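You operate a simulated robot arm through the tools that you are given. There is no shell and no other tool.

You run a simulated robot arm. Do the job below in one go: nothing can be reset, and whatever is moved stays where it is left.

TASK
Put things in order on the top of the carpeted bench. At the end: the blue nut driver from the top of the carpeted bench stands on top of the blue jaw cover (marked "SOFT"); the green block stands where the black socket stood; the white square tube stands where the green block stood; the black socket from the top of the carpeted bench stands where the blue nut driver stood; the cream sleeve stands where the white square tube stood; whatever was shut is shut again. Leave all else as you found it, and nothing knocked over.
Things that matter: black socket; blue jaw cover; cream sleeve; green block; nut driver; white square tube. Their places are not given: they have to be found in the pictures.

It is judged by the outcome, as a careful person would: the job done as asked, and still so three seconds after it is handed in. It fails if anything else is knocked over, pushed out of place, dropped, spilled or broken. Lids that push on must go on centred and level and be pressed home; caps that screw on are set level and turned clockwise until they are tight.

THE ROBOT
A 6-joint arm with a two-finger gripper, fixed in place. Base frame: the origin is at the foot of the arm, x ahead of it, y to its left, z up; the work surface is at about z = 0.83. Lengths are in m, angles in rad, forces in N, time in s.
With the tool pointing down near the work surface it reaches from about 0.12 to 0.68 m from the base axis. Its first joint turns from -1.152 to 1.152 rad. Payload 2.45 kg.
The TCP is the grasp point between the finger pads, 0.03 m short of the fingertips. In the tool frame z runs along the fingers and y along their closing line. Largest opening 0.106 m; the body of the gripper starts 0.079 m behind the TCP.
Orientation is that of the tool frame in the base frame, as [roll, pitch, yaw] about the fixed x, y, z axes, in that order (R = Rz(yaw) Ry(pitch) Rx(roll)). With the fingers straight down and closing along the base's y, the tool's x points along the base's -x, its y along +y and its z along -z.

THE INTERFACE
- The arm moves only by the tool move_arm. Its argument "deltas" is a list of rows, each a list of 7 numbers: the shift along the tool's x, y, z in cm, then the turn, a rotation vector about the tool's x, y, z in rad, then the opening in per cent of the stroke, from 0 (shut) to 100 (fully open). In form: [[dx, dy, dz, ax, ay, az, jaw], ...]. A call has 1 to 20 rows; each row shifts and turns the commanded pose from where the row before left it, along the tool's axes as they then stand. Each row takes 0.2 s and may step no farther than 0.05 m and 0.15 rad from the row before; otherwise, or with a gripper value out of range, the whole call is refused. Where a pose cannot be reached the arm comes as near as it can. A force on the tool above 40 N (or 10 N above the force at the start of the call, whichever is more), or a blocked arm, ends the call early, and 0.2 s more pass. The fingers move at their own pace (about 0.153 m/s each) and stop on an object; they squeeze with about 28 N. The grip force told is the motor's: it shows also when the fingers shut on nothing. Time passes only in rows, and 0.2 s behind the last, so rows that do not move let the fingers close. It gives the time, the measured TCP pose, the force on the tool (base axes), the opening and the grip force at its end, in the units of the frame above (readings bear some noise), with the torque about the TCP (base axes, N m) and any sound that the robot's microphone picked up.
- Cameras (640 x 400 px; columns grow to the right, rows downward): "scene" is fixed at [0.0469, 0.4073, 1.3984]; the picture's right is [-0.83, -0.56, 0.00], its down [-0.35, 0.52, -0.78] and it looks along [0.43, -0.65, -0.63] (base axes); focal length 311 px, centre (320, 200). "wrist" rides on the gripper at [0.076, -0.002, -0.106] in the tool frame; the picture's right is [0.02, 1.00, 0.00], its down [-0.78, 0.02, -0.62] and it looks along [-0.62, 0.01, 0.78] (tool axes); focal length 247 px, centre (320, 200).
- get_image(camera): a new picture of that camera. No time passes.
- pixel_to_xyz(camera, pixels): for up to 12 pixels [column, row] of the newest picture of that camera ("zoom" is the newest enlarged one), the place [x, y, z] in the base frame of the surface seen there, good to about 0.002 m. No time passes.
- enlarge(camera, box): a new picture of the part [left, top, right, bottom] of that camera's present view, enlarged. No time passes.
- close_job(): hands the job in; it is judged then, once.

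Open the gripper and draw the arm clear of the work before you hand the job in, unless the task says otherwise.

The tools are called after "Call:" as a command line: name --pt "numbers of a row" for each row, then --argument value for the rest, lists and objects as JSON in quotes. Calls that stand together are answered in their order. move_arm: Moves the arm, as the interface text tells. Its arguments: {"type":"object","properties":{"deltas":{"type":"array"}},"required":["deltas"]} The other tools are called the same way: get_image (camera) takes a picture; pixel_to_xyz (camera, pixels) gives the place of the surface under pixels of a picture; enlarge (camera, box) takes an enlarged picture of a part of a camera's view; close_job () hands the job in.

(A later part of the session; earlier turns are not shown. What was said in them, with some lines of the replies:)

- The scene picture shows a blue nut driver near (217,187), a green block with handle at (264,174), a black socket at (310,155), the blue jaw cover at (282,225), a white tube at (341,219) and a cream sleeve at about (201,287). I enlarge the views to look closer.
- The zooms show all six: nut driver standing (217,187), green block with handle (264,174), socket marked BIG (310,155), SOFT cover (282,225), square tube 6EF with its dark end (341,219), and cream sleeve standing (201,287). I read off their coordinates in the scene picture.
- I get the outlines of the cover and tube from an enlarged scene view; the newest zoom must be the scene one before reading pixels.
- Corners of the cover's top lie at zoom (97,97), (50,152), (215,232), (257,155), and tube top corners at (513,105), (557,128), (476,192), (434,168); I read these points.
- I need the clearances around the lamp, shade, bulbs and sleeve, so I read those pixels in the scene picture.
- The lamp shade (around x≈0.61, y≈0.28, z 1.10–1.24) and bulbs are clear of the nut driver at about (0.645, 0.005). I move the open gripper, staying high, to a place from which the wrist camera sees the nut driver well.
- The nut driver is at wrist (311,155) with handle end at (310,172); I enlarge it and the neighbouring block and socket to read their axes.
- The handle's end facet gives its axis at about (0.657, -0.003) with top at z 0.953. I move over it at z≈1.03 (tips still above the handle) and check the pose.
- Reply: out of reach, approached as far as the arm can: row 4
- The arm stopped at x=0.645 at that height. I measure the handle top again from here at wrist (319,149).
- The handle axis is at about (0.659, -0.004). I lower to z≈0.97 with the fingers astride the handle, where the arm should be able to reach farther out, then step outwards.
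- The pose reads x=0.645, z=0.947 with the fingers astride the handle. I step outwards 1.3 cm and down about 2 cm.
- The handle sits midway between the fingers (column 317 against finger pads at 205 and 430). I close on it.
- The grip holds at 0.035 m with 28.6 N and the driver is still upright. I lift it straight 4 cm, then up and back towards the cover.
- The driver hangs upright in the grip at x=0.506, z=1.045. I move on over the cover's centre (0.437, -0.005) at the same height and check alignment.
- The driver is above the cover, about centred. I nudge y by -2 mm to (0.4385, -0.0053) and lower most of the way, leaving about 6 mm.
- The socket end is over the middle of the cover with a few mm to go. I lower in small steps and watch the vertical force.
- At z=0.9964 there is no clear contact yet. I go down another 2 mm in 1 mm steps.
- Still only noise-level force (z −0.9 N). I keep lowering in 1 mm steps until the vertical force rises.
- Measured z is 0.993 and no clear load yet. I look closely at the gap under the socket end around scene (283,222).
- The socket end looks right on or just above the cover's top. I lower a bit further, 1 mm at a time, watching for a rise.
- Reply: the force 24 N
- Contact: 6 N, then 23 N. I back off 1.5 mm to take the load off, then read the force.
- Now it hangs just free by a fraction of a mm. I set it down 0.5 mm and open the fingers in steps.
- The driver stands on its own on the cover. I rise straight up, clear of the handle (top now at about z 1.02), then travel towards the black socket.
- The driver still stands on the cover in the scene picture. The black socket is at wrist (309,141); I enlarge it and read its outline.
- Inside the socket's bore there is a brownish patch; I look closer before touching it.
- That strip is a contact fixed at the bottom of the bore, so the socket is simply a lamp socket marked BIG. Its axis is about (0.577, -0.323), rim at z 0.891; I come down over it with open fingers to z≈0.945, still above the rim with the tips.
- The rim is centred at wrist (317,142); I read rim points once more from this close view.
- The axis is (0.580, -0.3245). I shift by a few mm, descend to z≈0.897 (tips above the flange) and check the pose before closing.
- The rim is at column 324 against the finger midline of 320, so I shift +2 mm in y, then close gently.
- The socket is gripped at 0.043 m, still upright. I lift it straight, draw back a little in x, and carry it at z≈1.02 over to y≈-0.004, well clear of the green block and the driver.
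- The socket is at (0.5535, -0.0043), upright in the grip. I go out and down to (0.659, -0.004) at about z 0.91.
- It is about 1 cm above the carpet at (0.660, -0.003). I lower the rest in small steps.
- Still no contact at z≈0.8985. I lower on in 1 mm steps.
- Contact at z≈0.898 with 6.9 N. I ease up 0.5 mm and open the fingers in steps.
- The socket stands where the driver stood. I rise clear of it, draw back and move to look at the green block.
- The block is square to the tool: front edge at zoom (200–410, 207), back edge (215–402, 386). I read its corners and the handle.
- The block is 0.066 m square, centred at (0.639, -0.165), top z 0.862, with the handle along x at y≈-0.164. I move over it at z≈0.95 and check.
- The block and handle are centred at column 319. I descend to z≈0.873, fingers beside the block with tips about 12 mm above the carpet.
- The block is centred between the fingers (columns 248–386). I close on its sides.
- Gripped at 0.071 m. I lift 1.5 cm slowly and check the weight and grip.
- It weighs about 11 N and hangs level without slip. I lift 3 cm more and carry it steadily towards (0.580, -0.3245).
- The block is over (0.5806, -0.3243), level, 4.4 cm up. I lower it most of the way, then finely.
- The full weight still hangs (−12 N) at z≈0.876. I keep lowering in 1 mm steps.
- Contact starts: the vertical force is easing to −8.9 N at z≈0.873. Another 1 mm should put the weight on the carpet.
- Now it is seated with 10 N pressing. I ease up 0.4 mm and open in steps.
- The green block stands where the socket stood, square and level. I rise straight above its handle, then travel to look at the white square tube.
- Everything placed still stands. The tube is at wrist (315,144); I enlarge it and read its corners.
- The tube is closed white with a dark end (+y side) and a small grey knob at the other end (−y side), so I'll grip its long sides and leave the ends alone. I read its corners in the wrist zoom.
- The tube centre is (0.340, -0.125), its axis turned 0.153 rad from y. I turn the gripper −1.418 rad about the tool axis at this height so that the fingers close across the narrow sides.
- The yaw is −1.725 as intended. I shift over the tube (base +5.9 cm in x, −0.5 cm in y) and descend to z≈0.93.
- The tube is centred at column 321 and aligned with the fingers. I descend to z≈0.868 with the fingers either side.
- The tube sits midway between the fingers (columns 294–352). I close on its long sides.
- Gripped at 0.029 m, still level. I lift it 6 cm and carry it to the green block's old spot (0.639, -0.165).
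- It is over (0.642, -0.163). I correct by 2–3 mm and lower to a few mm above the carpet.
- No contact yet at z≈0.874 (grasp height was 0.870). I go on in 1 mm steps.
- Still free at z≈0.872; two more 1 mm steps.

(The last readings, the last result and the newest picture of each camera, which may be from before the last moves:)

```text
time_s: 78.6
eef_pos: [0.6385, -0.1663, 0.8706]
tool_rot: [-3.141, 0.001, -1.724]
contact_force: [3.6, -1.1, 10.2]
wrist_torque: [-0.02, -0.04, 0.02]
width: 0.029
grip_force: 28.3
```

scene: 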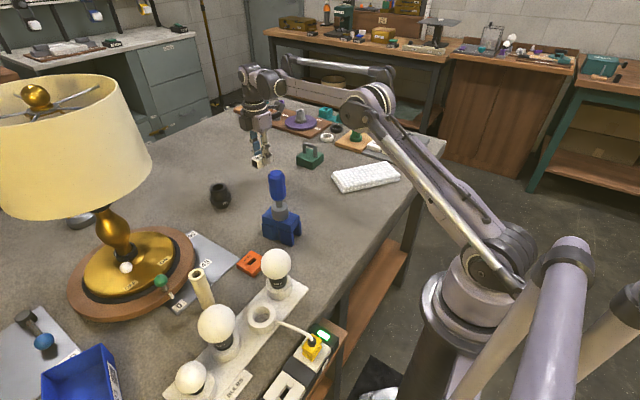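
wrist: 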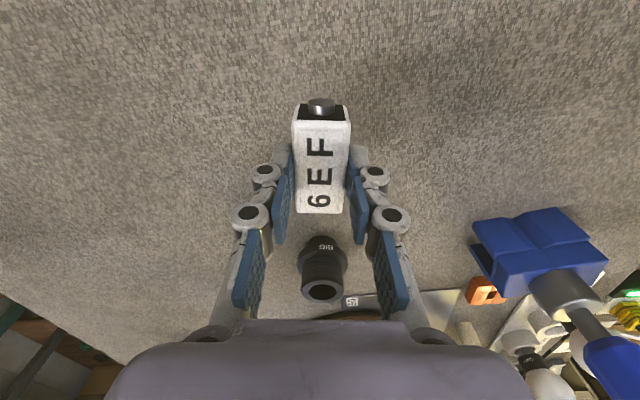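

Contact with 10 N at z≈0.870. I ease up 0.5 mm and open in steps.

Call:
move_arm --pt "0 0 -0.05 0 0 0 10" --pt "0 0 0 0 0 0 10" --pt "0 0 0 0 0 0 32" --pt "0 0 0 0 0 0 45" --pt "0 0 0 0 0 0 70" --pt "0 0 0 0 0 0 100" --pt "0 0 0 0 0 0 100"

Call:
get_image --camera "wrist"

Call:
enlarge --camera "scene" --box '[190, 90, 350, 220]'

```text
time_s: 80.2
eef_pos: [0.6373, -0.1663, 0.8692]
tool_rot: [-3.138, 0.0, -1.726]
contact_force: [0.8, 0.7, 0.1]
wrist_torque: [0.03, -0.02, -0.03]
width: 0.1063
grip_force: 0.1
```

```text
taken
```

wrist: 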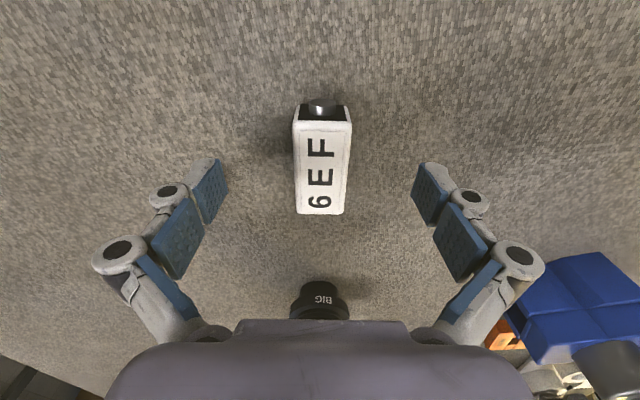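

```text
3.08 times, centred on (270, 155) of scene
```

zoom: 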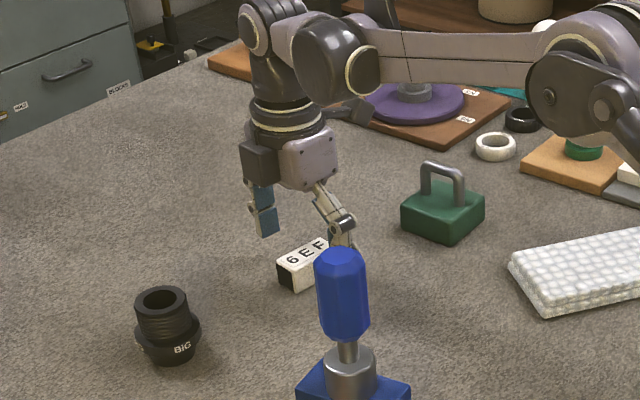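

The tube now stands where the green block stood. I rise, draw back in x to a clear spot, and turn the gripper back so that the fingers close along y.

Call:
move_arm --pt "0 0 -1.5 0 0 0 100" --pt "0 0 -2.0 0 0 0 100" --pt "0 0 -2.0 0 0 0 100" --pt "0.3 1.98 -2.0 0 0 0 100" --pt "0.3 1.98 -2.0 0 0 0 100" --pt "0.3 1.98 -2.0 0 0 0 100" --pt "0.3 1.98 -2.0 0 0 0 100" --pt "0.3 1.98 -2.0 0 0 0 100" --pt "0.3 1.98 -2.0 0 0 0 100" --pt "0 0 -0.4 0 0 0.1418 100" --pt "0 0 -0.4 0 0 0.1418 100" --pt "0 0 -0.4 0 0 0.1418 100" --pt "0 0 -0.4 0 0 0.1418 100" --pt "0 0 -0.4 0 0 0.1418 100" --pt "0 0 -0.4 0 0 0.1418 100" --pt "0 0 -0.4 0 0 0.1418 100" --pt "0 0 -0.4 0 0 0.1418 100" --pt "0 0 -0.4 0 0 0.1418 100" --pt "0 0 -0.4 0 0 0.1418 100"

Call:
get_image --camera "scene"

Call:
get_image --camera "wrist"

```text
time_s: 84.2
eef_pos: [0.5179, -0.1643, 1.0851]
tool_rot: [3.141, 0.002, 3.137]
contact_force: [0.2, -0.1, 0.2]
wrist_torque: [0.0, -0.02, -0.03]
width: 0.1059
grip_force: 0.1
```

```text
taken
```

scene: 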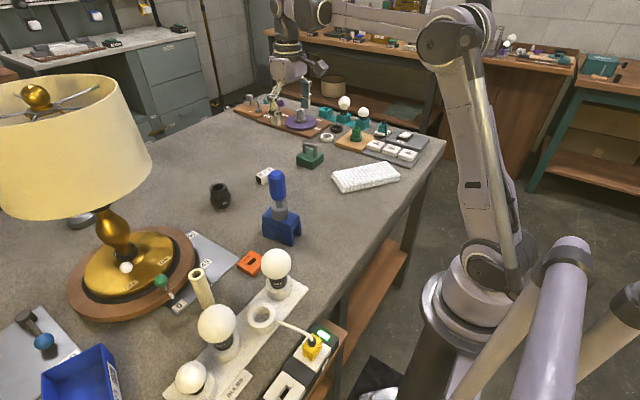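

```text
taken
```

wrist: 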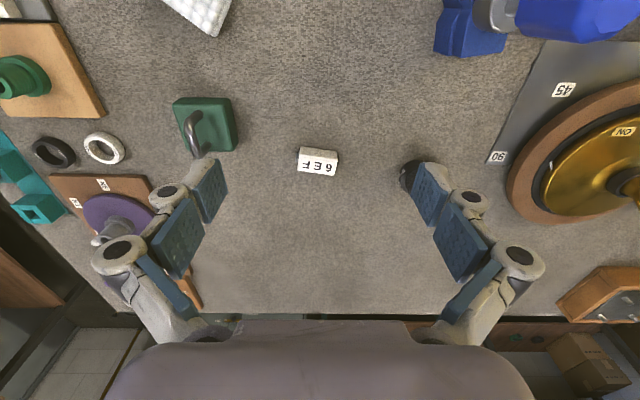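

All things stand as placed. I travel at z≈1.085, first back to x≈0.35, then along y to the cream sleeve near (0.43, 0.23), passing well beside the driver and above the bulbs.

Call:
move_arm --pt "2.4 0 0 0 0 0 100" --pt "2.4 0 0 0 0 0 100" --pt "2.4 0 0 0 0 0 100" --pt "2.4 0 0 0 0 0 100" --pt "2.4 0 0 0 0 0 100" --pt "2.4 0 0 0 0 0 100" --pt "2.4 0 0 0 0 0 100" --pt "0 3.0 0 0 0 0 100" --pt "0 3.0 0 0 0 0 100" --pt "0 3.0 0 0 0 0 100" --pt "0 3.0 0 0 0 0 100" --pt "0 3.0 0 0 0 0 100" --pt "0 3.0 0 0 0 0 100" --pt "0 3.0 0 0 0 0 100" --pt "0 3.0 0 0 0 0 100" --pt "0 3.0 0 0 0 0 100" --pt "0 0 0 0 0 0 100"

Call:
get_image --camera "wrist"

Call:
get_image --camera "scene"

```text
time_s: 87.8
eef_pos: [0.3478, 0.1039, 1.0848]
tool_rot: [-3.14, 0.002, -3.141]
contact_force: [-0.4, 0.1, 0.0]
wrist_torque: [0.01, -0.04, -0.02]
width: 0.1061
grip_force: 0.2
```

```text
taken
```

wrist: 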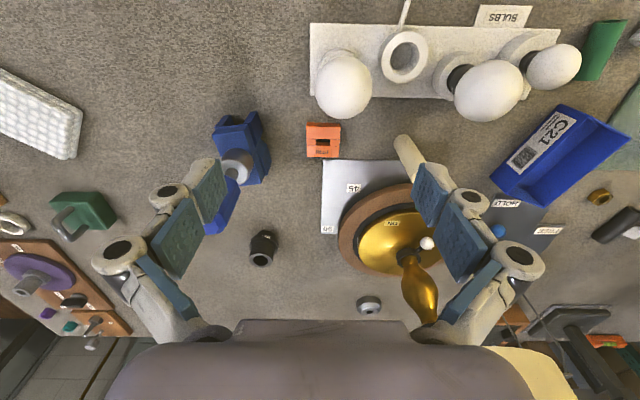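

```text
taken
```

scene: 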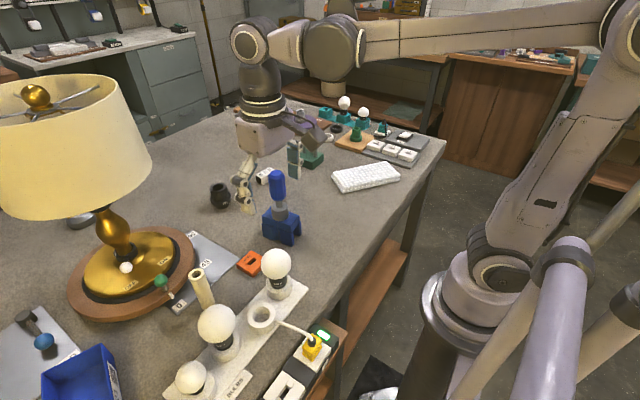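

The way ahead is clear. I move on along y to 0.228 to look at the sleeve from the base side.

Call:
move_arm --pt "0 2.5 0 0 0 0 100" --pt "0 2.5 0 0 0 0 100" --pt "0 2.5 0 0 0 0 100" --pt "0 2.5 0 0 0 0 100" --pt "0 2.4 0 0 0 0 100" --pt "0 0 0 0 0 0 100" --pt "0 0 0 0 0 0 100"

Call:
get_image --camera "wrist"

Call:
get_image --camera "scene"

Call:
enlarge --camera "wrist" --box '[250, 80, 390, 220]'

```text
time_s: 89.4
eef_pos: [0.3482, 0.2298, 1.0852]
tool_rot: [-3.142, 0.001, -3.141]
contact_force: [-1.1, -0.3, -0.4]
wrist_torque: [0.02, 0.02, -0.03]
width: 0.1062
grip_force: 0.0
```

```text
taken
```

wrist: 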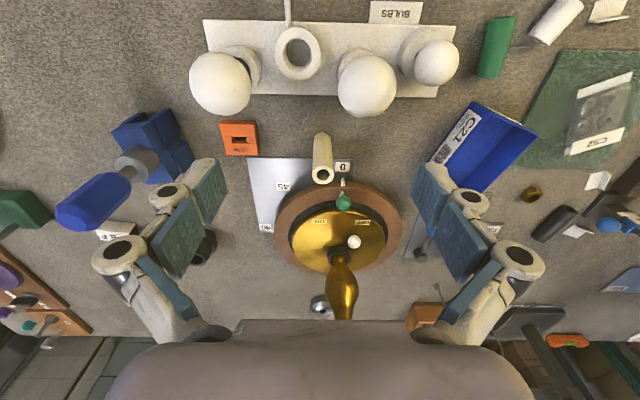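

```text
taken
```

scene: 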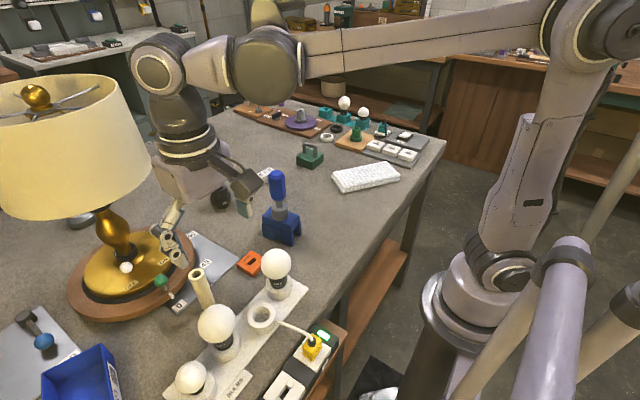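

```text
2.86 times, centred on (320, 150) of wrist
```

zoom: 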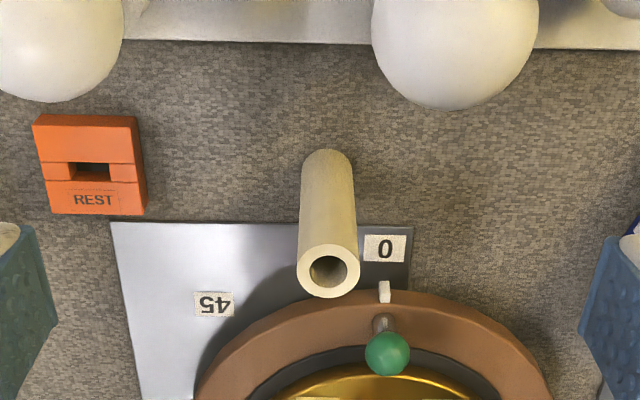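

The sleeve's top ring is at wrist (322,172). There are other cylinders at upper right (495,45) and (555,20); I look at those too, and read the sleeve's geometry.

Call:
enlarge --camera "wrist" --box '[460, 0, 640, 120]'

Call:
pixel_to_xyz --camera "wrist" --pixels '[[315, 172], [333, 172], [324, 181], [324, 165], [316, 150], [332, 150], [324, 135], [312, 172], [336, 172], [365, 85], [222, 85], [343, 203]]'

Call:
pixel_to_xyz --camera "wrist" --pixels '[[343, 183], [340, 187], [300, 210], [384, 210], [360, 115], [370, 60], [555, 20], [495, 47], [240, 138], [215, 110], [250, 145], [320, 198]]'

```text
3.33 times, centred on (550, 60) of wrist
```

zoom: 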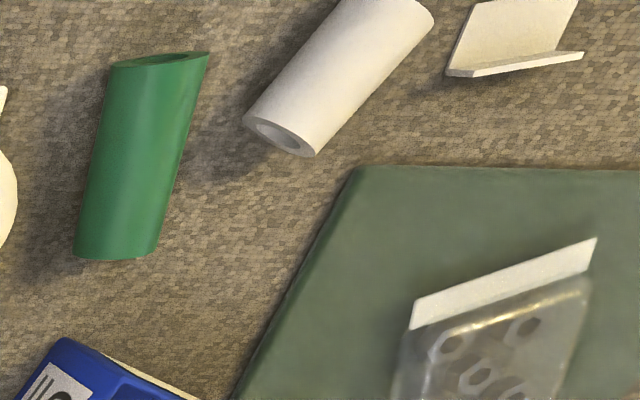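

```text
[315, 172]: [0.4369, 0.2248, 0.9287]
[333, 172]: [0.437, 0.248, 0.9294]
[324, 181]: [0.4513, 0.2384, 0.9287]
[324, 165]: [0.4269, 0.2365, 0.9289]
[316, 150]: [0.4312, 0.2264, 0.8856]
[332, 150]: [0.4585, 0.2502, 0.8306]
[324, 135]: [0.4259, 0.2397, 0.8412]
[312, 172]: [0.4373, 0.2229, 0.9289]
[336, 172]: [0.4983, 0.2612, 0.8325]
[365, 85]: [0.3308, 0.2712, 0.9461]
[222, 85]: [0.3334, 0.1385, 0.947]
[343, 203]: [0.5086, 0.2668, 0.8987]
```

```text
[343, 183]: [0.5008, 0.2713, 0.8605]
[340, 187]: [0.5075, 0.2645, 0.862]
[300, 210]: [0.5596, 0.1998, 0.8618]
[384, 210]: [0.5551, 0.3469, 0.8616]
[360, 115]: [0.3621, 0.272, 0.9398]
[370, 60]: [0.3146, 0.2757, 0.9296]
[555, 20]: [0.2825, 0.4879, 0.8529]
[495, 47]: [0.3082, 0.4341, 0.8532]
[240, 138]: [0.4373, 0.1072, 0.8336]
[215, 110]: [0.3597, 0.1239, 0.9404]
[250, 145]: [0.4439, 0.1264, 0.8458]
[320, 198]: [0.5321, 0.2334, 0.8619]
```

A whiter hollow tube and a green one lie farther left at about (0.28, 0.49) and (0.31, 0.43). To be sure which thing is the cream sleeve I take a better look at them from above, staying at z≈1.085.

Call:
move_arm --pt "2.0 2.6 0 0 0 0 100" --pt "2.0 2.6 0 0 0 0 100" --pt "2.0 2.6 0 0 0 0 100" --pt "2.0 2.6 0 0 0 0 100" --pt "2.0 2.6 0 0 0 0 100" --pt "0 0 0 0 0 0 100"

Call:
get_image --camera "wrist"

Call:
enlarge --camera "wrist" --box '[200, 20, 560, 250]'

```text
time_s: 90.8
eef_pos: [0.2509, 0.3567, 1.083]
tool_rot: [-3.141, 0.0, -3.141]
contact_force: [-0.5, 0.0, 0.0]
wrist_torque: [-0.02, 0.03, 0.03]
width: 0.106
grip_force: 0.1
```

```text
taken
```

wrist: 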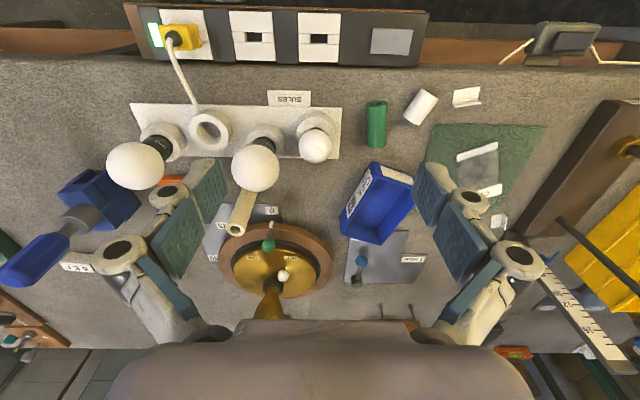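

```text
1.74 times, centred on (380, 135) of wrist
```

zoom: 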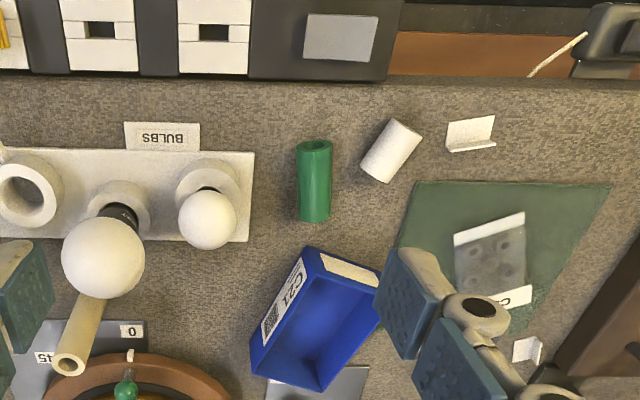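

The others are a pure white spacer and a green one, both lying down; the tall beige hollow cylinder at (0.4385, 0.2365) is the cream sleeve. I go back in front of it and then measure how far the wrist housing sticks out towards the lamp shade.

Call:
move_arm --pt "-2.0 -2.5 0 0 0 0 100" --pt "-2.0 -2.5 0 0 0 0 100" --pt "-2.0 -2.4 0 0 0 0 100" --pt "-2.0 -2.4 0 0 0 0 100" --pt "-2.0 -2.3 0 0 0 0 100" --pt "0 0 0 0 0 0 100" --pt "0 0 0 0 0 0 100"

Call:
get_image --camera "scene"

Call:
enlarge --camera "scene" --box '[100, 0, 320, 250]'

```text
time_s: 92.4
eef_pos: [0.349, 0.2385, 1.0842]
tool_rot: [-3.142, 0.003, 3.14]
contact_force: [0.1, -0.1, -0.1]
wrist_torque: [0.02, 0.02, 0.01]
width: 0.106
grip_force: 0.1
```

```text
taken
```

scene: 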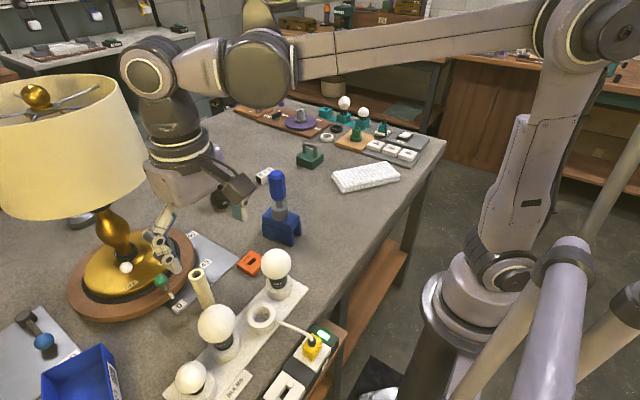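

```text
1.60 times, centred on (210, 125) of scene
```

zoom: 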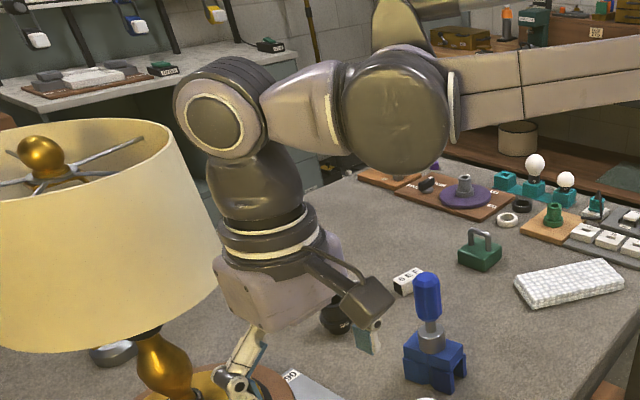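

The black wrist joint shows at zoom (180–270, 60–215) and the rings at (265,240). I read surface points of the wrist and of the shade's near edge.

Call:
pixel_to_xyz --camera "zoom" --pixels '[[215, 125], [180, 108], [195, 148], [240, 75], [225, 70], [212, 165], [230, 205], [260, 190], [222, 240], [265, 240], [225, 275], [265, 320]]'

Call:
pixel_to_xyz --camera "zoom" --pixels '[[212, 265], [200, 225], [185, 175], [172, 140], [205, 290], [180, 320], [150, 338], [100, 350], [150, 160], [160, 250], [120, 250], [60, 300]]'

```text
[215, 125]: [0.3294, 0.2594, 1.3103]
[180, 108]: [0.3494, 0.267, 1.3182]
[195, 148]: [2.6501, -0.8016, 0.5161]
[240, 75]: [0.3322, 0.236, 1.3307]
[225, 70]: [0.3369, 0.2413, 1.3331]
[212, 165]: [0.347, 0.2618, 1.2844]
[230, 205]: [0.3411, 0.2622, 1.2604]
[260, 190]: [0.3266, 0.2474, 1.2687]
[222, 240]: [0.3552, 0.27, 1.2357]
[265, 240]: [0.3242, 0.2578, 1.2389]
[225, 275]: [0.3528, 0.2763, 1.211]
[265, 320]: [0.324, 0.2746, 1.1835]
```

```text
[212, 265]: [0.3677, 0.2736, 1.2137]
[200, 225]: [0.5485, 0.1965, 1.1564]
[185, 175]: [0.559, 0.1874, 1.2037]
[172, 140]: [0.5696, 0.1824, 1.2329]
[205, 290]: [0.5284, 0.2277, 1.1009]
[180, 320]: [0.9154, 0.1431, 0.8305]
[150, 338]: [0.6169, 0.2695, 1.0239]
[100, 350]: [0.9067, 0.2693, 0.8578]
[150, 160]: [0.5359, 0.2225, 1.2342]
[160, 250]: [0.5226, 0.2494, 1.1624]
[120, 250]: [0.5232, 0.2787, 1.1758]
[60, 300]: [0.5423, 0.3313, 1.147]
```

The wrist housing is only about 3.5 cm around the tool axis and the shade's nearest edge is at x≈0.515–0.52, so with the tool at x=0.4385 there are about 4 cm to spare. I move over the sleeve at z≈1.03 and check.

Call:
move_arm --pt "-1.8 0 1.0 0 0 0 100" --pt "-1.8 0 1.0 0 0 0 100" --pt "-1.8 0 1.0 0 0 0 100" --pt "-1.8 -0.1 1.2 0 0 0 100" --pt "-1.5 -0.1 1.2 0 0 0 100" --pt "0 0 0 0 0 0 100" --pt "0 0 0 0 0 0 100"

Call:
get_image --camera "wrist"

Call:
get_image --camera "scene"

```text
time_s: 94.0
eef_pos: [0.4372, 0.2343, 1.0294]
tool_rot: [-3.14, 0.001, -3.141]
contact_force: [-0.2, -0.4, -0.6]
wrist_torque: [-0.01, 0.03, 0.01]
width: 0.1059
grip_force: 0.1
```

```text
taken
```

wrist: 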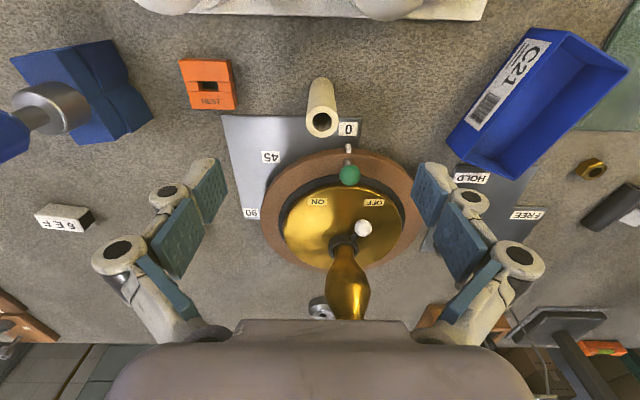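

```text
taken
```

scene: 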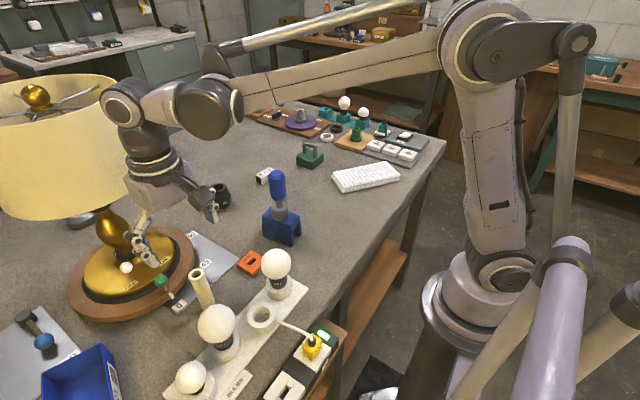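

The sleeve's top ring is now at wrist (322,122). I enlarge it, read the ring, and look into the bore for anything loose.

Call:
enlarge --camera "wrist" --box '[290, 65, 360, 145]'

Call:
pixel_to_xyz --camera "wrist" --pixels '[[309, 121], [334, 121], [322, 132], [322, 110], [312, 129], [332, 129], [310, 95], [332, 95], [322, 80], [321, 90], [349, 172], [322, 122]]'

```text
5.00 times, centred on (325, 105) of wrist
```

zoom: 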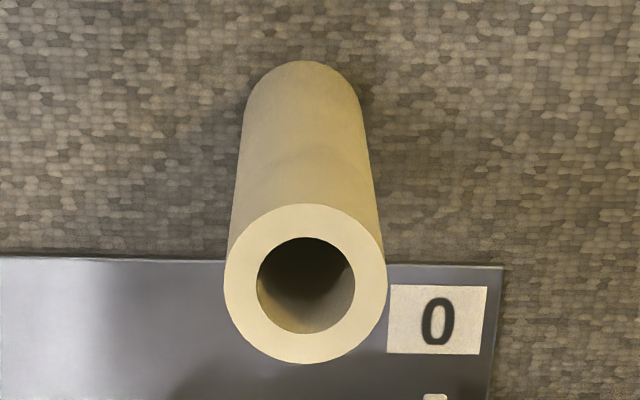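

```text
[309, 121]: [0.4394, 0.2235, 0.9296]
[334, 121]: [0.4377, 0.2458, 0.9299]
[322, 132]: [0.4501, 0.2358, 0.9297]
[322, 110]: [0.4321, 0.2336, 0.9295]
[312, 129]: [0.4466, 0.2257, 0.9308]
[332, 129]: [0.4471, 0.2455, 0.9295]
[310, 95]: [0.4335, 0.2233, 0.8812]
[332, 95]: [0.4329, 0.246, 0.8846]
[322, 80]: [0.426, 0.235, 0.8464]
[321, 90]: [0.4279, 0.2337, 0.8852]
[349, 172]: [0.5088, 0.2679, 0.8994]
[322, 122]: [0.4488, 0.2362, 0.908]
```

The bore is empty, and the sleeve's axis is about (0.4415, 0.235), radius 0.0145. I shift 4 mm in x, and descend with open fingers astride it to z≈0.945 first.

Call:
move_arm --pt "-0.4 0.05 1.5 0 0 0 100" --pt "0 0 2.0 0 0 0 100" --pt "0 0 2.0 0 0 0 100" --pt "0 0 1.5 0 0 0 100" --pt "0 0 1.4 0 0 0 100" --pt "0 0 0 0 0 0 100" --pt "0 0 0 0 0 0 100"

Call:
get_image --camera "wrist"

Call:
get_image --camera "scene"

```text
time_s: 95.6
eef_pos: [0.4399, 0.2374, 0.9464]
tool_rot: [3.14, 0.002, 3.141]
contact_force: [-0.3, 0.0, 0.7]
wrist_torque: [-0.01, 0.02, 0.0]
width: 0.1058
grip_force: 0.0
```

```text
taken
```

wrist: 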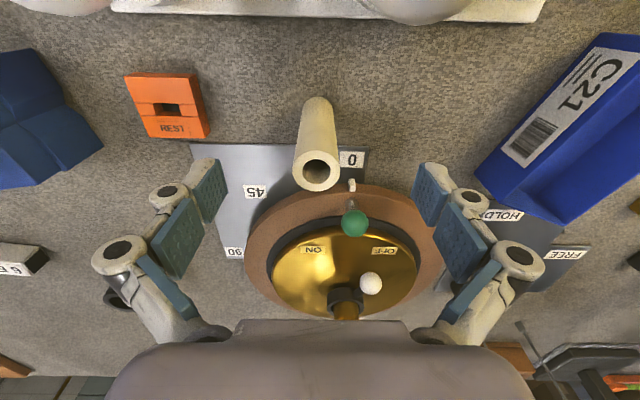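

```text
taken
```

scene: 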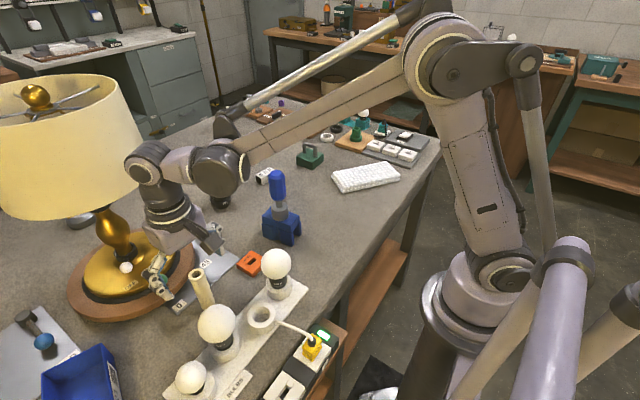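

The ring is at column 317 versus the midline 320, so I shift y by −2 mm and descend to z≈0.912.

Call:
move_arm --pt "-0.1 -0.2 1.2 0 0 0 100" --pt "0 0 1.2 0 0 0 100" --pt "0 0 1.0 0 0 0 100" --pt "0 0 0 0 0 0 100" --pt "0 0 0 0 0 0 100"

Call:
get_image --camera "wrist"

Call:
enlarge --camera "scene" --box '[100, 130, 300, 330]'

```text
time_s: 96.8
eef_pos: [0.4403, 0.2341, 0.9102]
tool_rot: [3.141, 0.002, 3.141]
contact_force: [-0.7, -0.6, 0.7]
wrist_torque: [0.03, 0.01, -0.02]
width: 0.1058
grip_force: 0.1
```

```text
taken
```

wrist: 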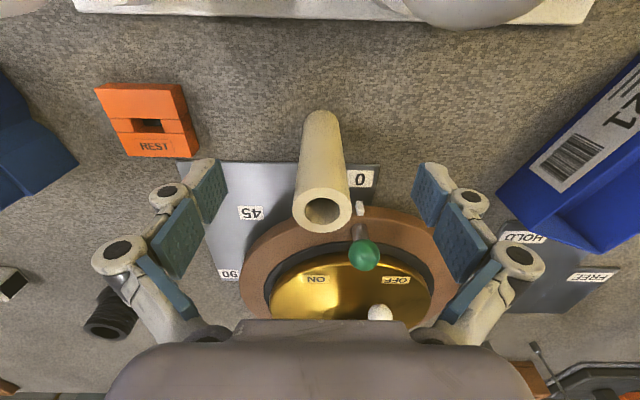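

```text
2.00 times, centred on (200, 230) of scene
```

zoom: 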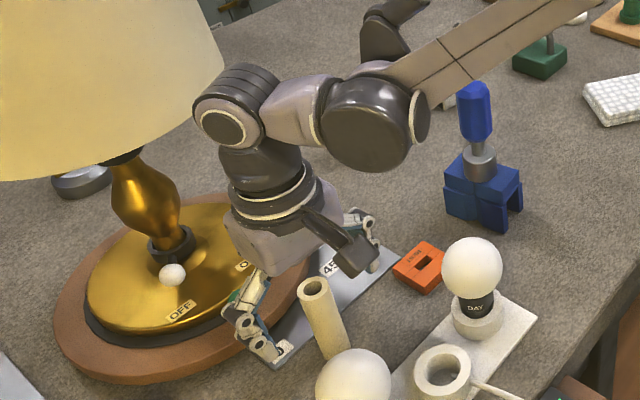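

The ring is now centred (columns 292–351, midline 320). I close on the sleeve gently.

Call:
move_arm --pt "0 0 0 0 0 0 60" --pt "0 0 0 0 0 0 40" --pt "0 0 0 0 0 0 30" --pt "0 0 0 0 0 0 15" --pt "0 0 0 0 0 0 10" --pt "0 0 0 0 0 0 10"

Call:
get_image --camera "wrist"

Call:
enlarge --camera "scene" --box '[100, 130, 300, 330]'

```text
time_s: 98.2
eef_pos: [0.4404, 0.2351, 0.9107]
tool_rot: [3.141, 0.001, 3.141]
contact_force: [0.0, 0.1, 0.7]
wrist_torque: [0.0, -0.01, 0.03]
width: 0.0267
grip_force: 27.9
```

```text
taken
```

wrist: 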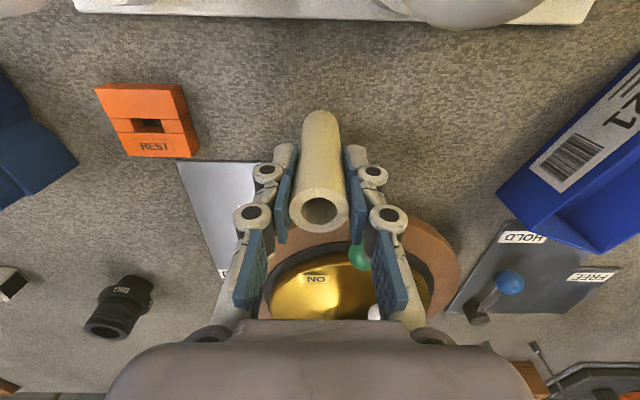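

```text
2.00 times, centred on (200, 230) of scene
```

zoom: 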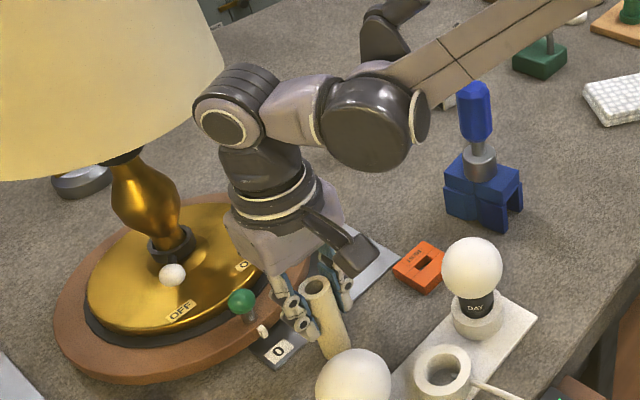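

The sleeve is gripped at 0.027 m and upright. I lift it straight up 18 cm so that its foot clears the bulbs, then draw back to x≈0.34.

Call:
move_arm --pt "0 0 -0.7 0 0 0 10" --pt "0 0 -1.3 0 0 0 10" --pt "0 0 -2.0 0 0 0 10" --pt "0 0 -2.0 0 0 0 10" --pt "0 0 -2.0 0 0 0 10" --pt "0 0 -2.0 0 0 0 10" --pt "0 0 -2.0 0 0 0 10" --pt "0 0 -2.0 0 0 0 10" --pt "0 0 -2.0 0 0 0 10" --pt "0 0 -2.0 0 0 0 10" --pt "1.5 0 0 0 0 0 10" --pt "2.2 0 0 0 0 0 10" --pt "2.2 0 0 0 0 0 10" --pt "2.2 0 0 0 0 0 10" --pt "1.9 0 0 0 0 0 10" --pt "0 0 0 0 0 0 10" --pt "0 0 0 0 0 0 10"

Call:
get_image --camera "wrist"

Call:
get_image --camera "scene"

```text
time_s: 101.8
eef_pos: [0.3395, 0.2325, 1.0912]
tool_rot: [3.141, 0.001, -3.141]
contact_force: [-0.4, 0.3, 0.2]
wrist_torque: [-0.01, -0.01, -0.04]
width: 0.0267
grip_force: 27.9
```

```text
taken
```

wrist: 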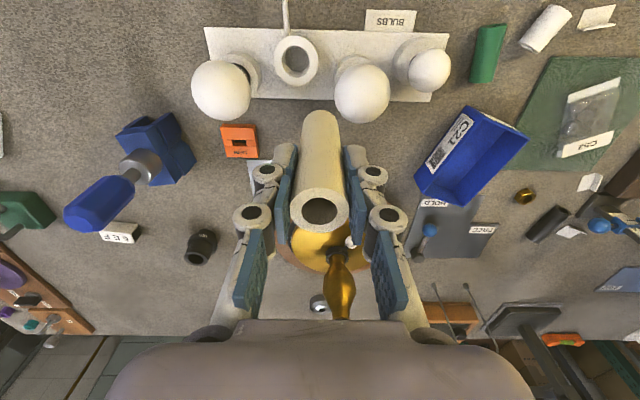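

```text
taken
```

scene: 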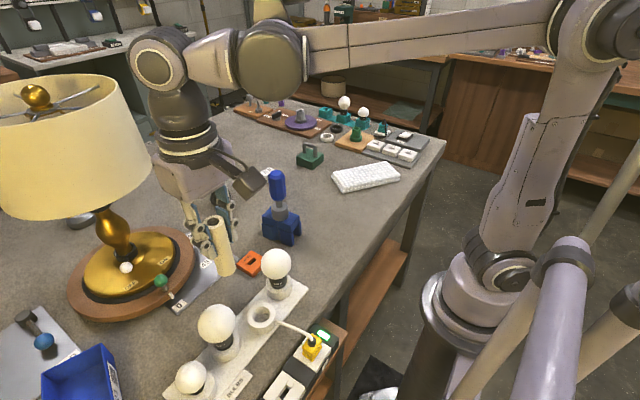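

The sleeve is held upright at (0.340, 0.233), foot at about z 1.01, above the bulbs. I travel along y to −0.1245, passing 8 cm or more beside the driver.

Call:
move_arm --pt "0 -1.5 0 0 0 0 10" --pt "0 -2.5 0 0 0 0 10" --pt "0 -2.5 0 0 0 0 10" --pt "0 -2.5 0 0 0 0 10" --pt "0 -2.5 0 0 0 0 10" --pt "0 -2.5 0 0 0 0 10" --pt "0 -2.5 0 0 0 0 10" --pt "0 -2.5 0 0 0 0 10" --pt "0 -2.5 0 0 0 0 10" --pt "0 -2.5 0 0 0 0 10" --pt "0 -2.5 0 0 0 0 10" --pt "0 -2.5 0 0 0 0 10" --pt "0 -2.5 0 0 0 0 10" --pt "0 -2.5 0 0 0 0 10" --pt "0 -1.7 0 0 0 0 10" --pt "0 0 0 0 0 0 10" --pt "0 0 0 0 0 0 10"

Call:
get_image --camera "wrist"

Call:
get_image --camera "scene"

```text
time_s: 105.4
eef_pos: [0.3395, -0.1218, 1.0908]
tool_rot: [3.141, 0.003, -3.141]
contact_force: [0.0, 0.1, -0.2]
wrist_torque: [0.0, -0.02, 0.0]
width: 0.0268
grip_force: 27.7
```

```text
taken
```

wrist: 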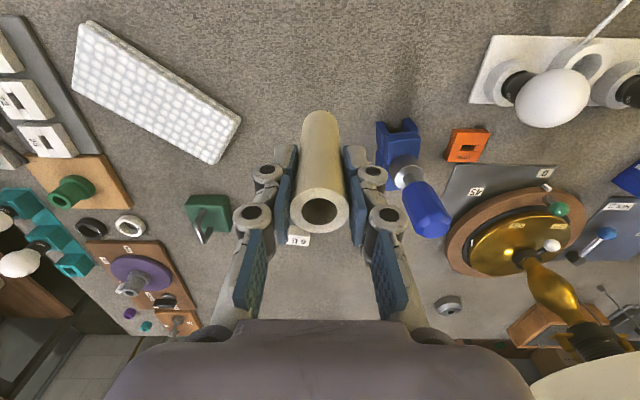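

```text
taken
```

scene: 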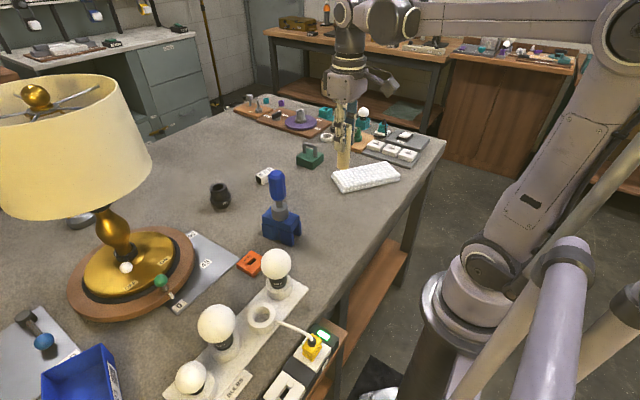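

The sleeve hangs over the tube's old spot. I read the pad's nearest corner to be sure that the fingers can open there along y.

Call:
pixel_to_xyz --camera "wrist" --pixels '[[238, 124], [232, 120], [215, 160], [220, 150], [390, 140], [385, 125]]'

```text
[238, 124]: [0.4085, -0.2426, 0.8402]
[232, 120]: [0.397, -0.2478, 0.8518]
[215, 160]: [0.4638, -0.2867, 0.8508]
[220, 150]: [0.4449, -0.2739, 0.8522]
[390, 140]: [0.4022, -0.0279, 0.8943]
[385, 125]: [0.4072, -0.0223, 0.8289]
```

The pad corner is at (0.40, −0.245) and the cover's at (0.40, −0.03), both clear. I correct y by −3 mm and lower the sleeve to about 8 mm above the carpet.

Call:
move_arm --pt "0 -0.3 1.0 0 0 0 10" --pt "0 0 2.0 0 0 0 10" --pt "0 0 2.0 0 0 0 10" --pt "0 0 2.0 0 0 0 10" --pt "0 0 2.0 0 0 0 10" --pt "0 0 2.0 0 0 0 10" --pt "0 0 2.0 0 0 0 10" --pt "0 0 1.8 0 0 0 10" --pt "0 0 1.4 0 0 0 10" --pt "0 0 1.0 0 0 0 10" --pt "0 0 0 0 0 0 10" --pt "0 0 0 0 0 0 10"

Call:
get_image --camera "wrist"

Call:
enlarge --camera "scene" --box '[270, 110, 410, 250]'

```text
time_s: 108.0
eef_pos: [0.3408, -0.1268, 0.9181]
tool_rot: [-3.141, 0.0, 3.141]
contact_force: [0.1, -0.5, -1.3]
wrist_torque: [-0.01, -0.04, -0.02]
width: 0.027
grip_force: 27.7
```

```text
taken
```

wrist: 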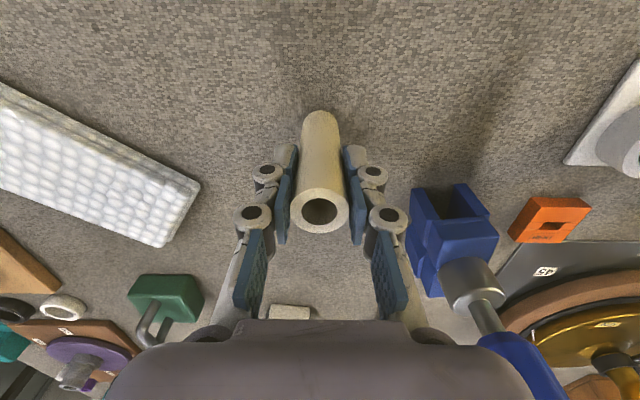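

```text
2.86 times, centred on (340, 180) of scene
```

zoom: 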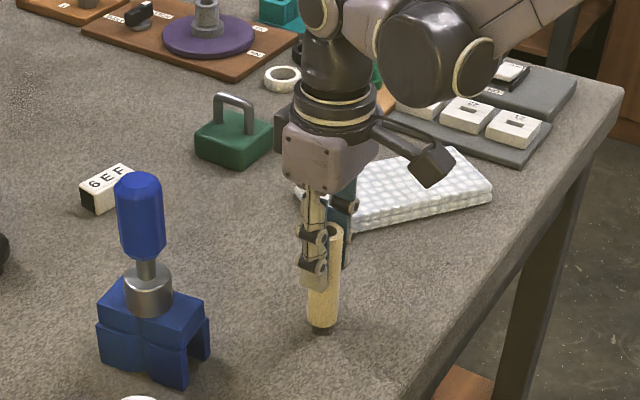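

About 7 mm remain; the dark patch under the foot is its shadow. I lower in fine steps, with a 1.5 mm y correction.

Call:
move_arm --pt "0 0.15 0.3 0 0 0 10" --pt "0 0 0.1 0 0 0 10" --pt "0 0 0 0 0 0 10"

Call:
move_arm --pt "0 0 0.1 0 0 0 10" --pt "0 0 0 0 0 0 10"

Call:
move_arm --pt "0 0 0.1 0 0 0 10" --pt "0 0 0 0 0 0 10"

Call:
move_arm --pt "0 0 0.1 0 0 0 10" --pt "0 0 0 0 0 0 10"

```text
time_s: 108.8
eef_pos: [0.3404, -0.1256, 0.9161]
tool_rot: [3.141, 0.001, -3.141]
contact_force: [-0.1, -0.4, 0.2]
wrist_torque: [0.01, 0.01, 0.0]
width: 0.0268
grip_force: 28.4
```

```text
time_s: 109.4
eef_pos: [0.3405, -0.1243, 0.9148]
tool_rot: [3.141, 0.002, 3.142]
contact_force: [0.4, 0.0, -1.8]
wrist_torque: [-0.03, -0.02, 0.03]
width: 0.0267
grip_force: 28.5
```

```text
time_s: 110.0
eef_pos: [0.341, -0.1245, 0.9149]
tool_rot: [3.141, 0.001, 3.141]
contact_force: [0.4, 0.9, -0.4]
wrist_torque: [-0.02, -0.01, 0.01]
width: 0.0266
grip_force: 27.8
```

```text
time_s: 110.6
eef_pos: [0.34, -0.1245, 0.9125]
tool_rot: [3.141, 0.002, -3.141]
contact_force: [0.9, -0.1, -0.7]
wrist_torque: [0.0, 0.01, 0.0]
width: 0.0267
grip_force: 27.9
```

No contact yet at z≈0.9125; the grasp height was 0.911. I step on by 1 mm.

Call:
move_arm --pt "0 0 0.1 0 0 0 10" --pt "0 0 0 0 0 0 10"

Call:
move_arm --pt "0 0 0.1 0 0 0 10" --pt "0 0 0 0 0 0 10"

```text
time_s: 111.2
eef_pos: [0.34, -0.1244, 0.9118]
tool_rot: [3.141, 0.004, 3.14]
contact_force: [-0.7, -0.5, 0.2]
wrist_torque: [-0.04, -0.03, 0.05]
width: 0.0266
grip_force: 28.1
```

```text
time_s: 111.8
eef_pos: [0.3414, -0.1239, 0.9123]
tool_rot: [-3.142, 0.002, -3.141]
contact_force: [-0.2, -0.1, -0.2]
wrist_torque: [0.01, -0.03, 0.04]
width: 0.0271
grip_force: 28.3
```

Still free; two more 1 mm steps, one at a time.

Call:
move_arm --pt "0 0 0.1 0 0 0 10" --pt "0 0 0 0 0 0 10"

Call:
enlarge --camera "scene" --box '[310, 180, 370, 240]'

```text
time_s: 112.4
eef_pos: [0.3408, -0.1246, 0.9101]
tool_rot: [3.141, 0.0, -3.14]
contact_force: [-0.5, 0.2, 0.5]
wrist_torque: [0.03, -0.01, -0.01]
width: 0.0268
grip_force: 27.8
```

```text
6.67 times, centred on (340, 210) of scene
```

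zoom: 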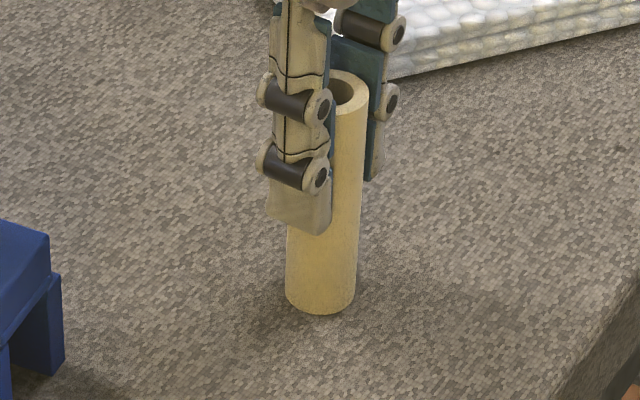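

The foot looks on or within a hair of the carpet, and upright. One more 1 mm step to confirm contact.

Call:
move_arm --pt "0 0 0.1 0 0 0 10" --pt "0 0 0 0 0 0 10"

```text
time_s: 113.0
eef_pos: [0.3405, -0.1248, 0.9114]
tool_rot: [-3.14, 0.002, -3.141]
contact_force: [-1.1, 3.2, 23.2]
wrist_torque: [0.13, 0.09, -0.01]
width: 0.0266
grip_force: 27.7
```

Contact with 23 N. I ease up 0.8 mm to take off the load, read the force, then open.

Call:
move_arm --pt "0 0 -0.08 0 0 0 10" --pt "0 0 0 0 0 0 10"

```text
time_s: 113.6
eef_pos: [0.3406, -0.1242, 0.9094]
tool_rot: [-3.14, 0.003, 3.141]
contact_force: [0.4, -0.1, 0.5]
wrist_torque: [-0.01, -0.01, -0.04]
width: 0.0267
grip_force: 28.3
```

The load is gone. I open the fingers in steps.

Call:
move_arm --pt "0 0 0.02 0 0 0 10" --pt "0 0 0 0 0 0 30" --pt "0 0 0 0 0 0 38" --pt "0 0 0 0 0 0 55" --pt "0 0 0 0 0 0 100" --pt "0 0 0 0 0 0 100"

Call:
get_image --camera "wrist"

Call:
enlarge --camera "scene" --box '[270, 110, 410, 250]'

```text
time_s: 115.0
eef_pos: [0.3421, -0.1256, 0.9093]
tool_rot: [3.141, 0.002, 3.141]
contact_force: [0.7, 0.5, 0.3]
wrist_torque: [-0.02, -0.02, 0.05]
width: 0.1059
grip_force: 0.0
```

```text
taken
```

wrist: 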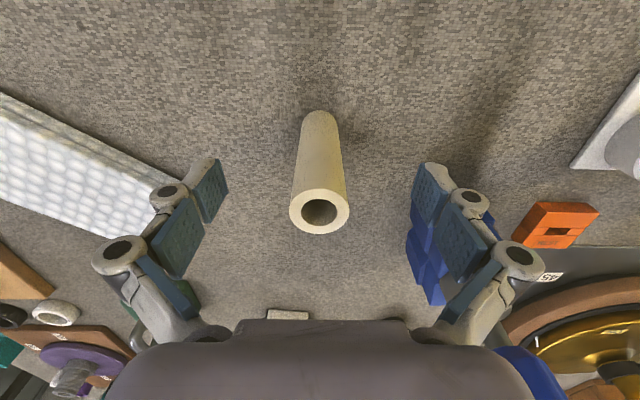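

```text
2.86 times, centred on (340, 180) of scene
```

zoom: 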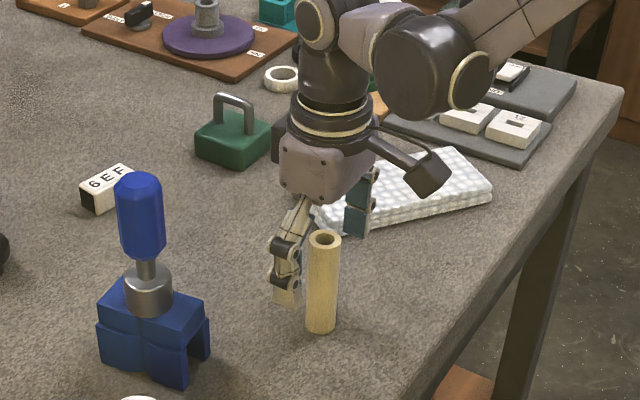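

The sleeve stands free and upright. I rise straight up well clear, then move back to the starting area and look at everything once more.

Call:
move_arm --pt "0 0 -1.0 0 0 0 100" --pt "0 0 -2.0 0 0 0 100" --pt "0 0 -2.5 0 0 0 100" --pt "0 0 -3.0 0 0 0 100" --pt "0 0 -3.0 0 0 0 100" --pt "0 0 -3.0 0 0 0 100" --pt "0 0 -3.0 0 0 0 100" --pt "0 0 -3.0 0 0 0 100" --pt "0 0 -3.0 0 0 0 100" --pt "-1.0 -1.5 0 0 0 0 100" --pt "-1.0 -1.5 0 0 0 0 100" --pt "-1.0 -1.5 0 0 0 0 100" --pt "-0.8 -1.7 0 0 0 0 100" --pt "0 0 0 0 0 0 100"

Call:
get_image --camera "scene"

Call:
get_image --camera "wrist"

Call:
enlarge --camera "scene" --box '[190, 130, 370, 250]'

```text
time_s: 118.0
eef_pos: [0.3783, -0.1842, 1.1427]
tool_rot: [3.141, 0.003, -3.141]
contact_force: [-0.6, -0.8, -0.1]
wrist_torque: [-0.02, 0.0, -0.02]
width: 0.106
grip_force: 0.0
```

```text
taken
```

scene: 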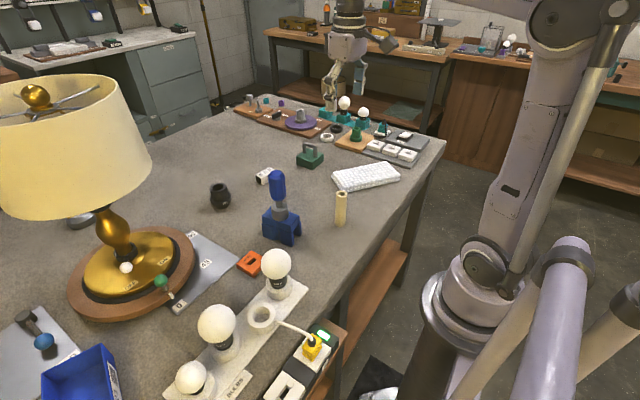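

```text
taken
```

wrist: 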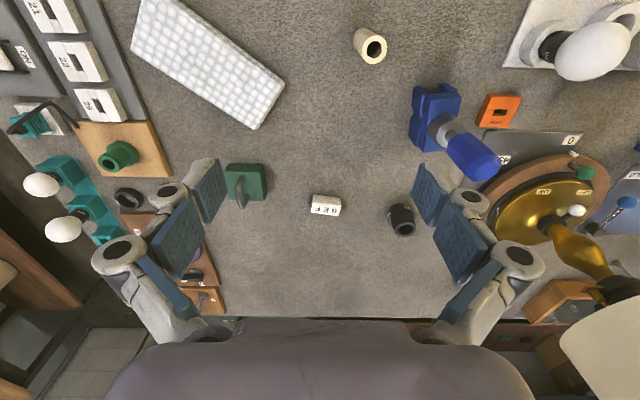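

```text
3.33 times, centred on (280, 190) of scene
```

zoom: 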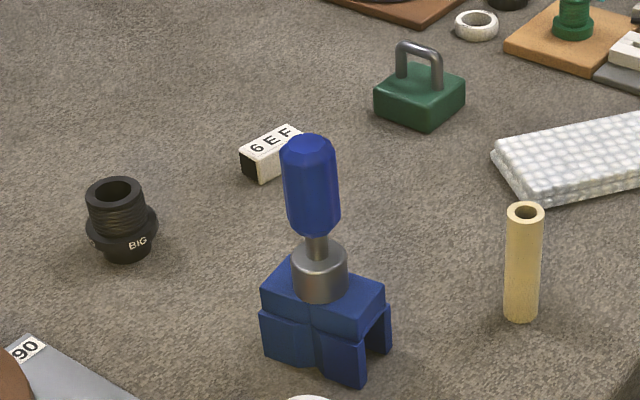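

All five stand where they should: driver on the cover (310,215 zoom), socket, tube, block, sleeve. As a last check I read their centres in the wrist picture.

Call:
pixel_to_xyz --camera "wrist" --pixels '[[325, 204], [225, 180], [265, 180], [240, 170], [403, 210], [403, 232], [392, 222], [414, 222], [371, 34], [371, 60], [358, 46], [384, 46]]'

Call:
enlarge --camera "scene" --box '[0, 200, 350, 400]'

```text
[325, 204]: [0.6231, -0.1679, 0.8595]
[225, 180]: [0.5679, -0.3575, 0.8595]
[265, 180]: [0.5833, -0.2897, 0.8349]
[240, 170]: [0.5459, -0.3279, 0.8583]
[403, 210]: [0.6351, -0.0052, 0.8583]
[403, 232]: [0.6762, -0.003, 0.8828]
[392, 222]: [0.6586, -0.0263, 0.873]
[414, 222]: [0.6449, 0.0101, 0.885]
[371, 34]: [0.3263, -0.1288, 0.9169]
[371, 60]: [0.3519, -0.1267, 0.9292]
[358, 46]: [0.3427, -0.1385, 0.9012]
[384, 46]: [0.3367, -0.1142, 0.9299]
```

```text
1.83 times, centred on (175, 300) of scene
```

zoom: 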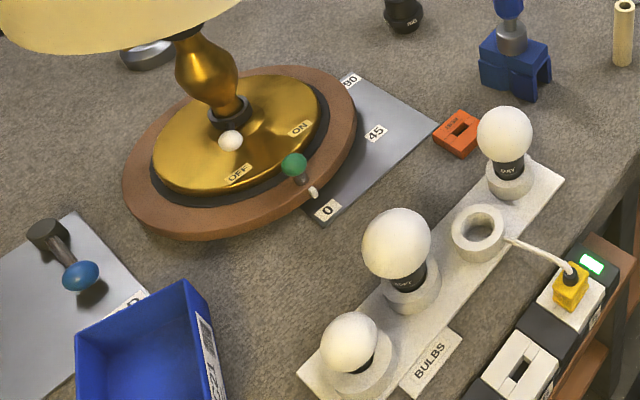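

The centres agree with the targets: tube about (0.639, −0.166), block about (0.580, −0.325), socket about (0.660, −0.004), sleeve about (0.340, −0.125). The lamp, bulbs, REST piece and lever are as they were, the gripper is open and clear, and nothing was opened, so I hand the job in.

Call:
close_job

```text
The job is handed in.
```

I've handed the job in. All five moves are done, and in the last pictures everything is standing. I haven't been told how it was judged.

| Thing | Now stands | About (x, y) in m |
|---|---|---|
| Blue nut driver | on top of the blue "SOFT" jaw cover | (0.438, -0.004) |
| Black socket ("BIG") | where the nut driver stood | (0.660, -0.004) |
| Green block | where the black socket stood | (0.581, -0.325) |
| White square tube ("6EF") | where the green block stood | (0.638, -0.166) |
| Cream sleeve | where the white square tube stood | (0.340, -0.125) |

- **Which tube and sleeve:** I took the white piece marked "6EF" as the square tube, as nothing else on the bench fits that name. I took the tall beige cylinder by the lamp as the cream sleeve. Two other cylinders lie farther left, one pure white and one green, and I left them alone.
- **The rest:** Nothing had to be opened, so there was nothing to shut again. The lamp, bulbs, orange "REST" piece and lever look as they did at the start, and the jaw cover has not moved. The gripper is open and clear of the work.
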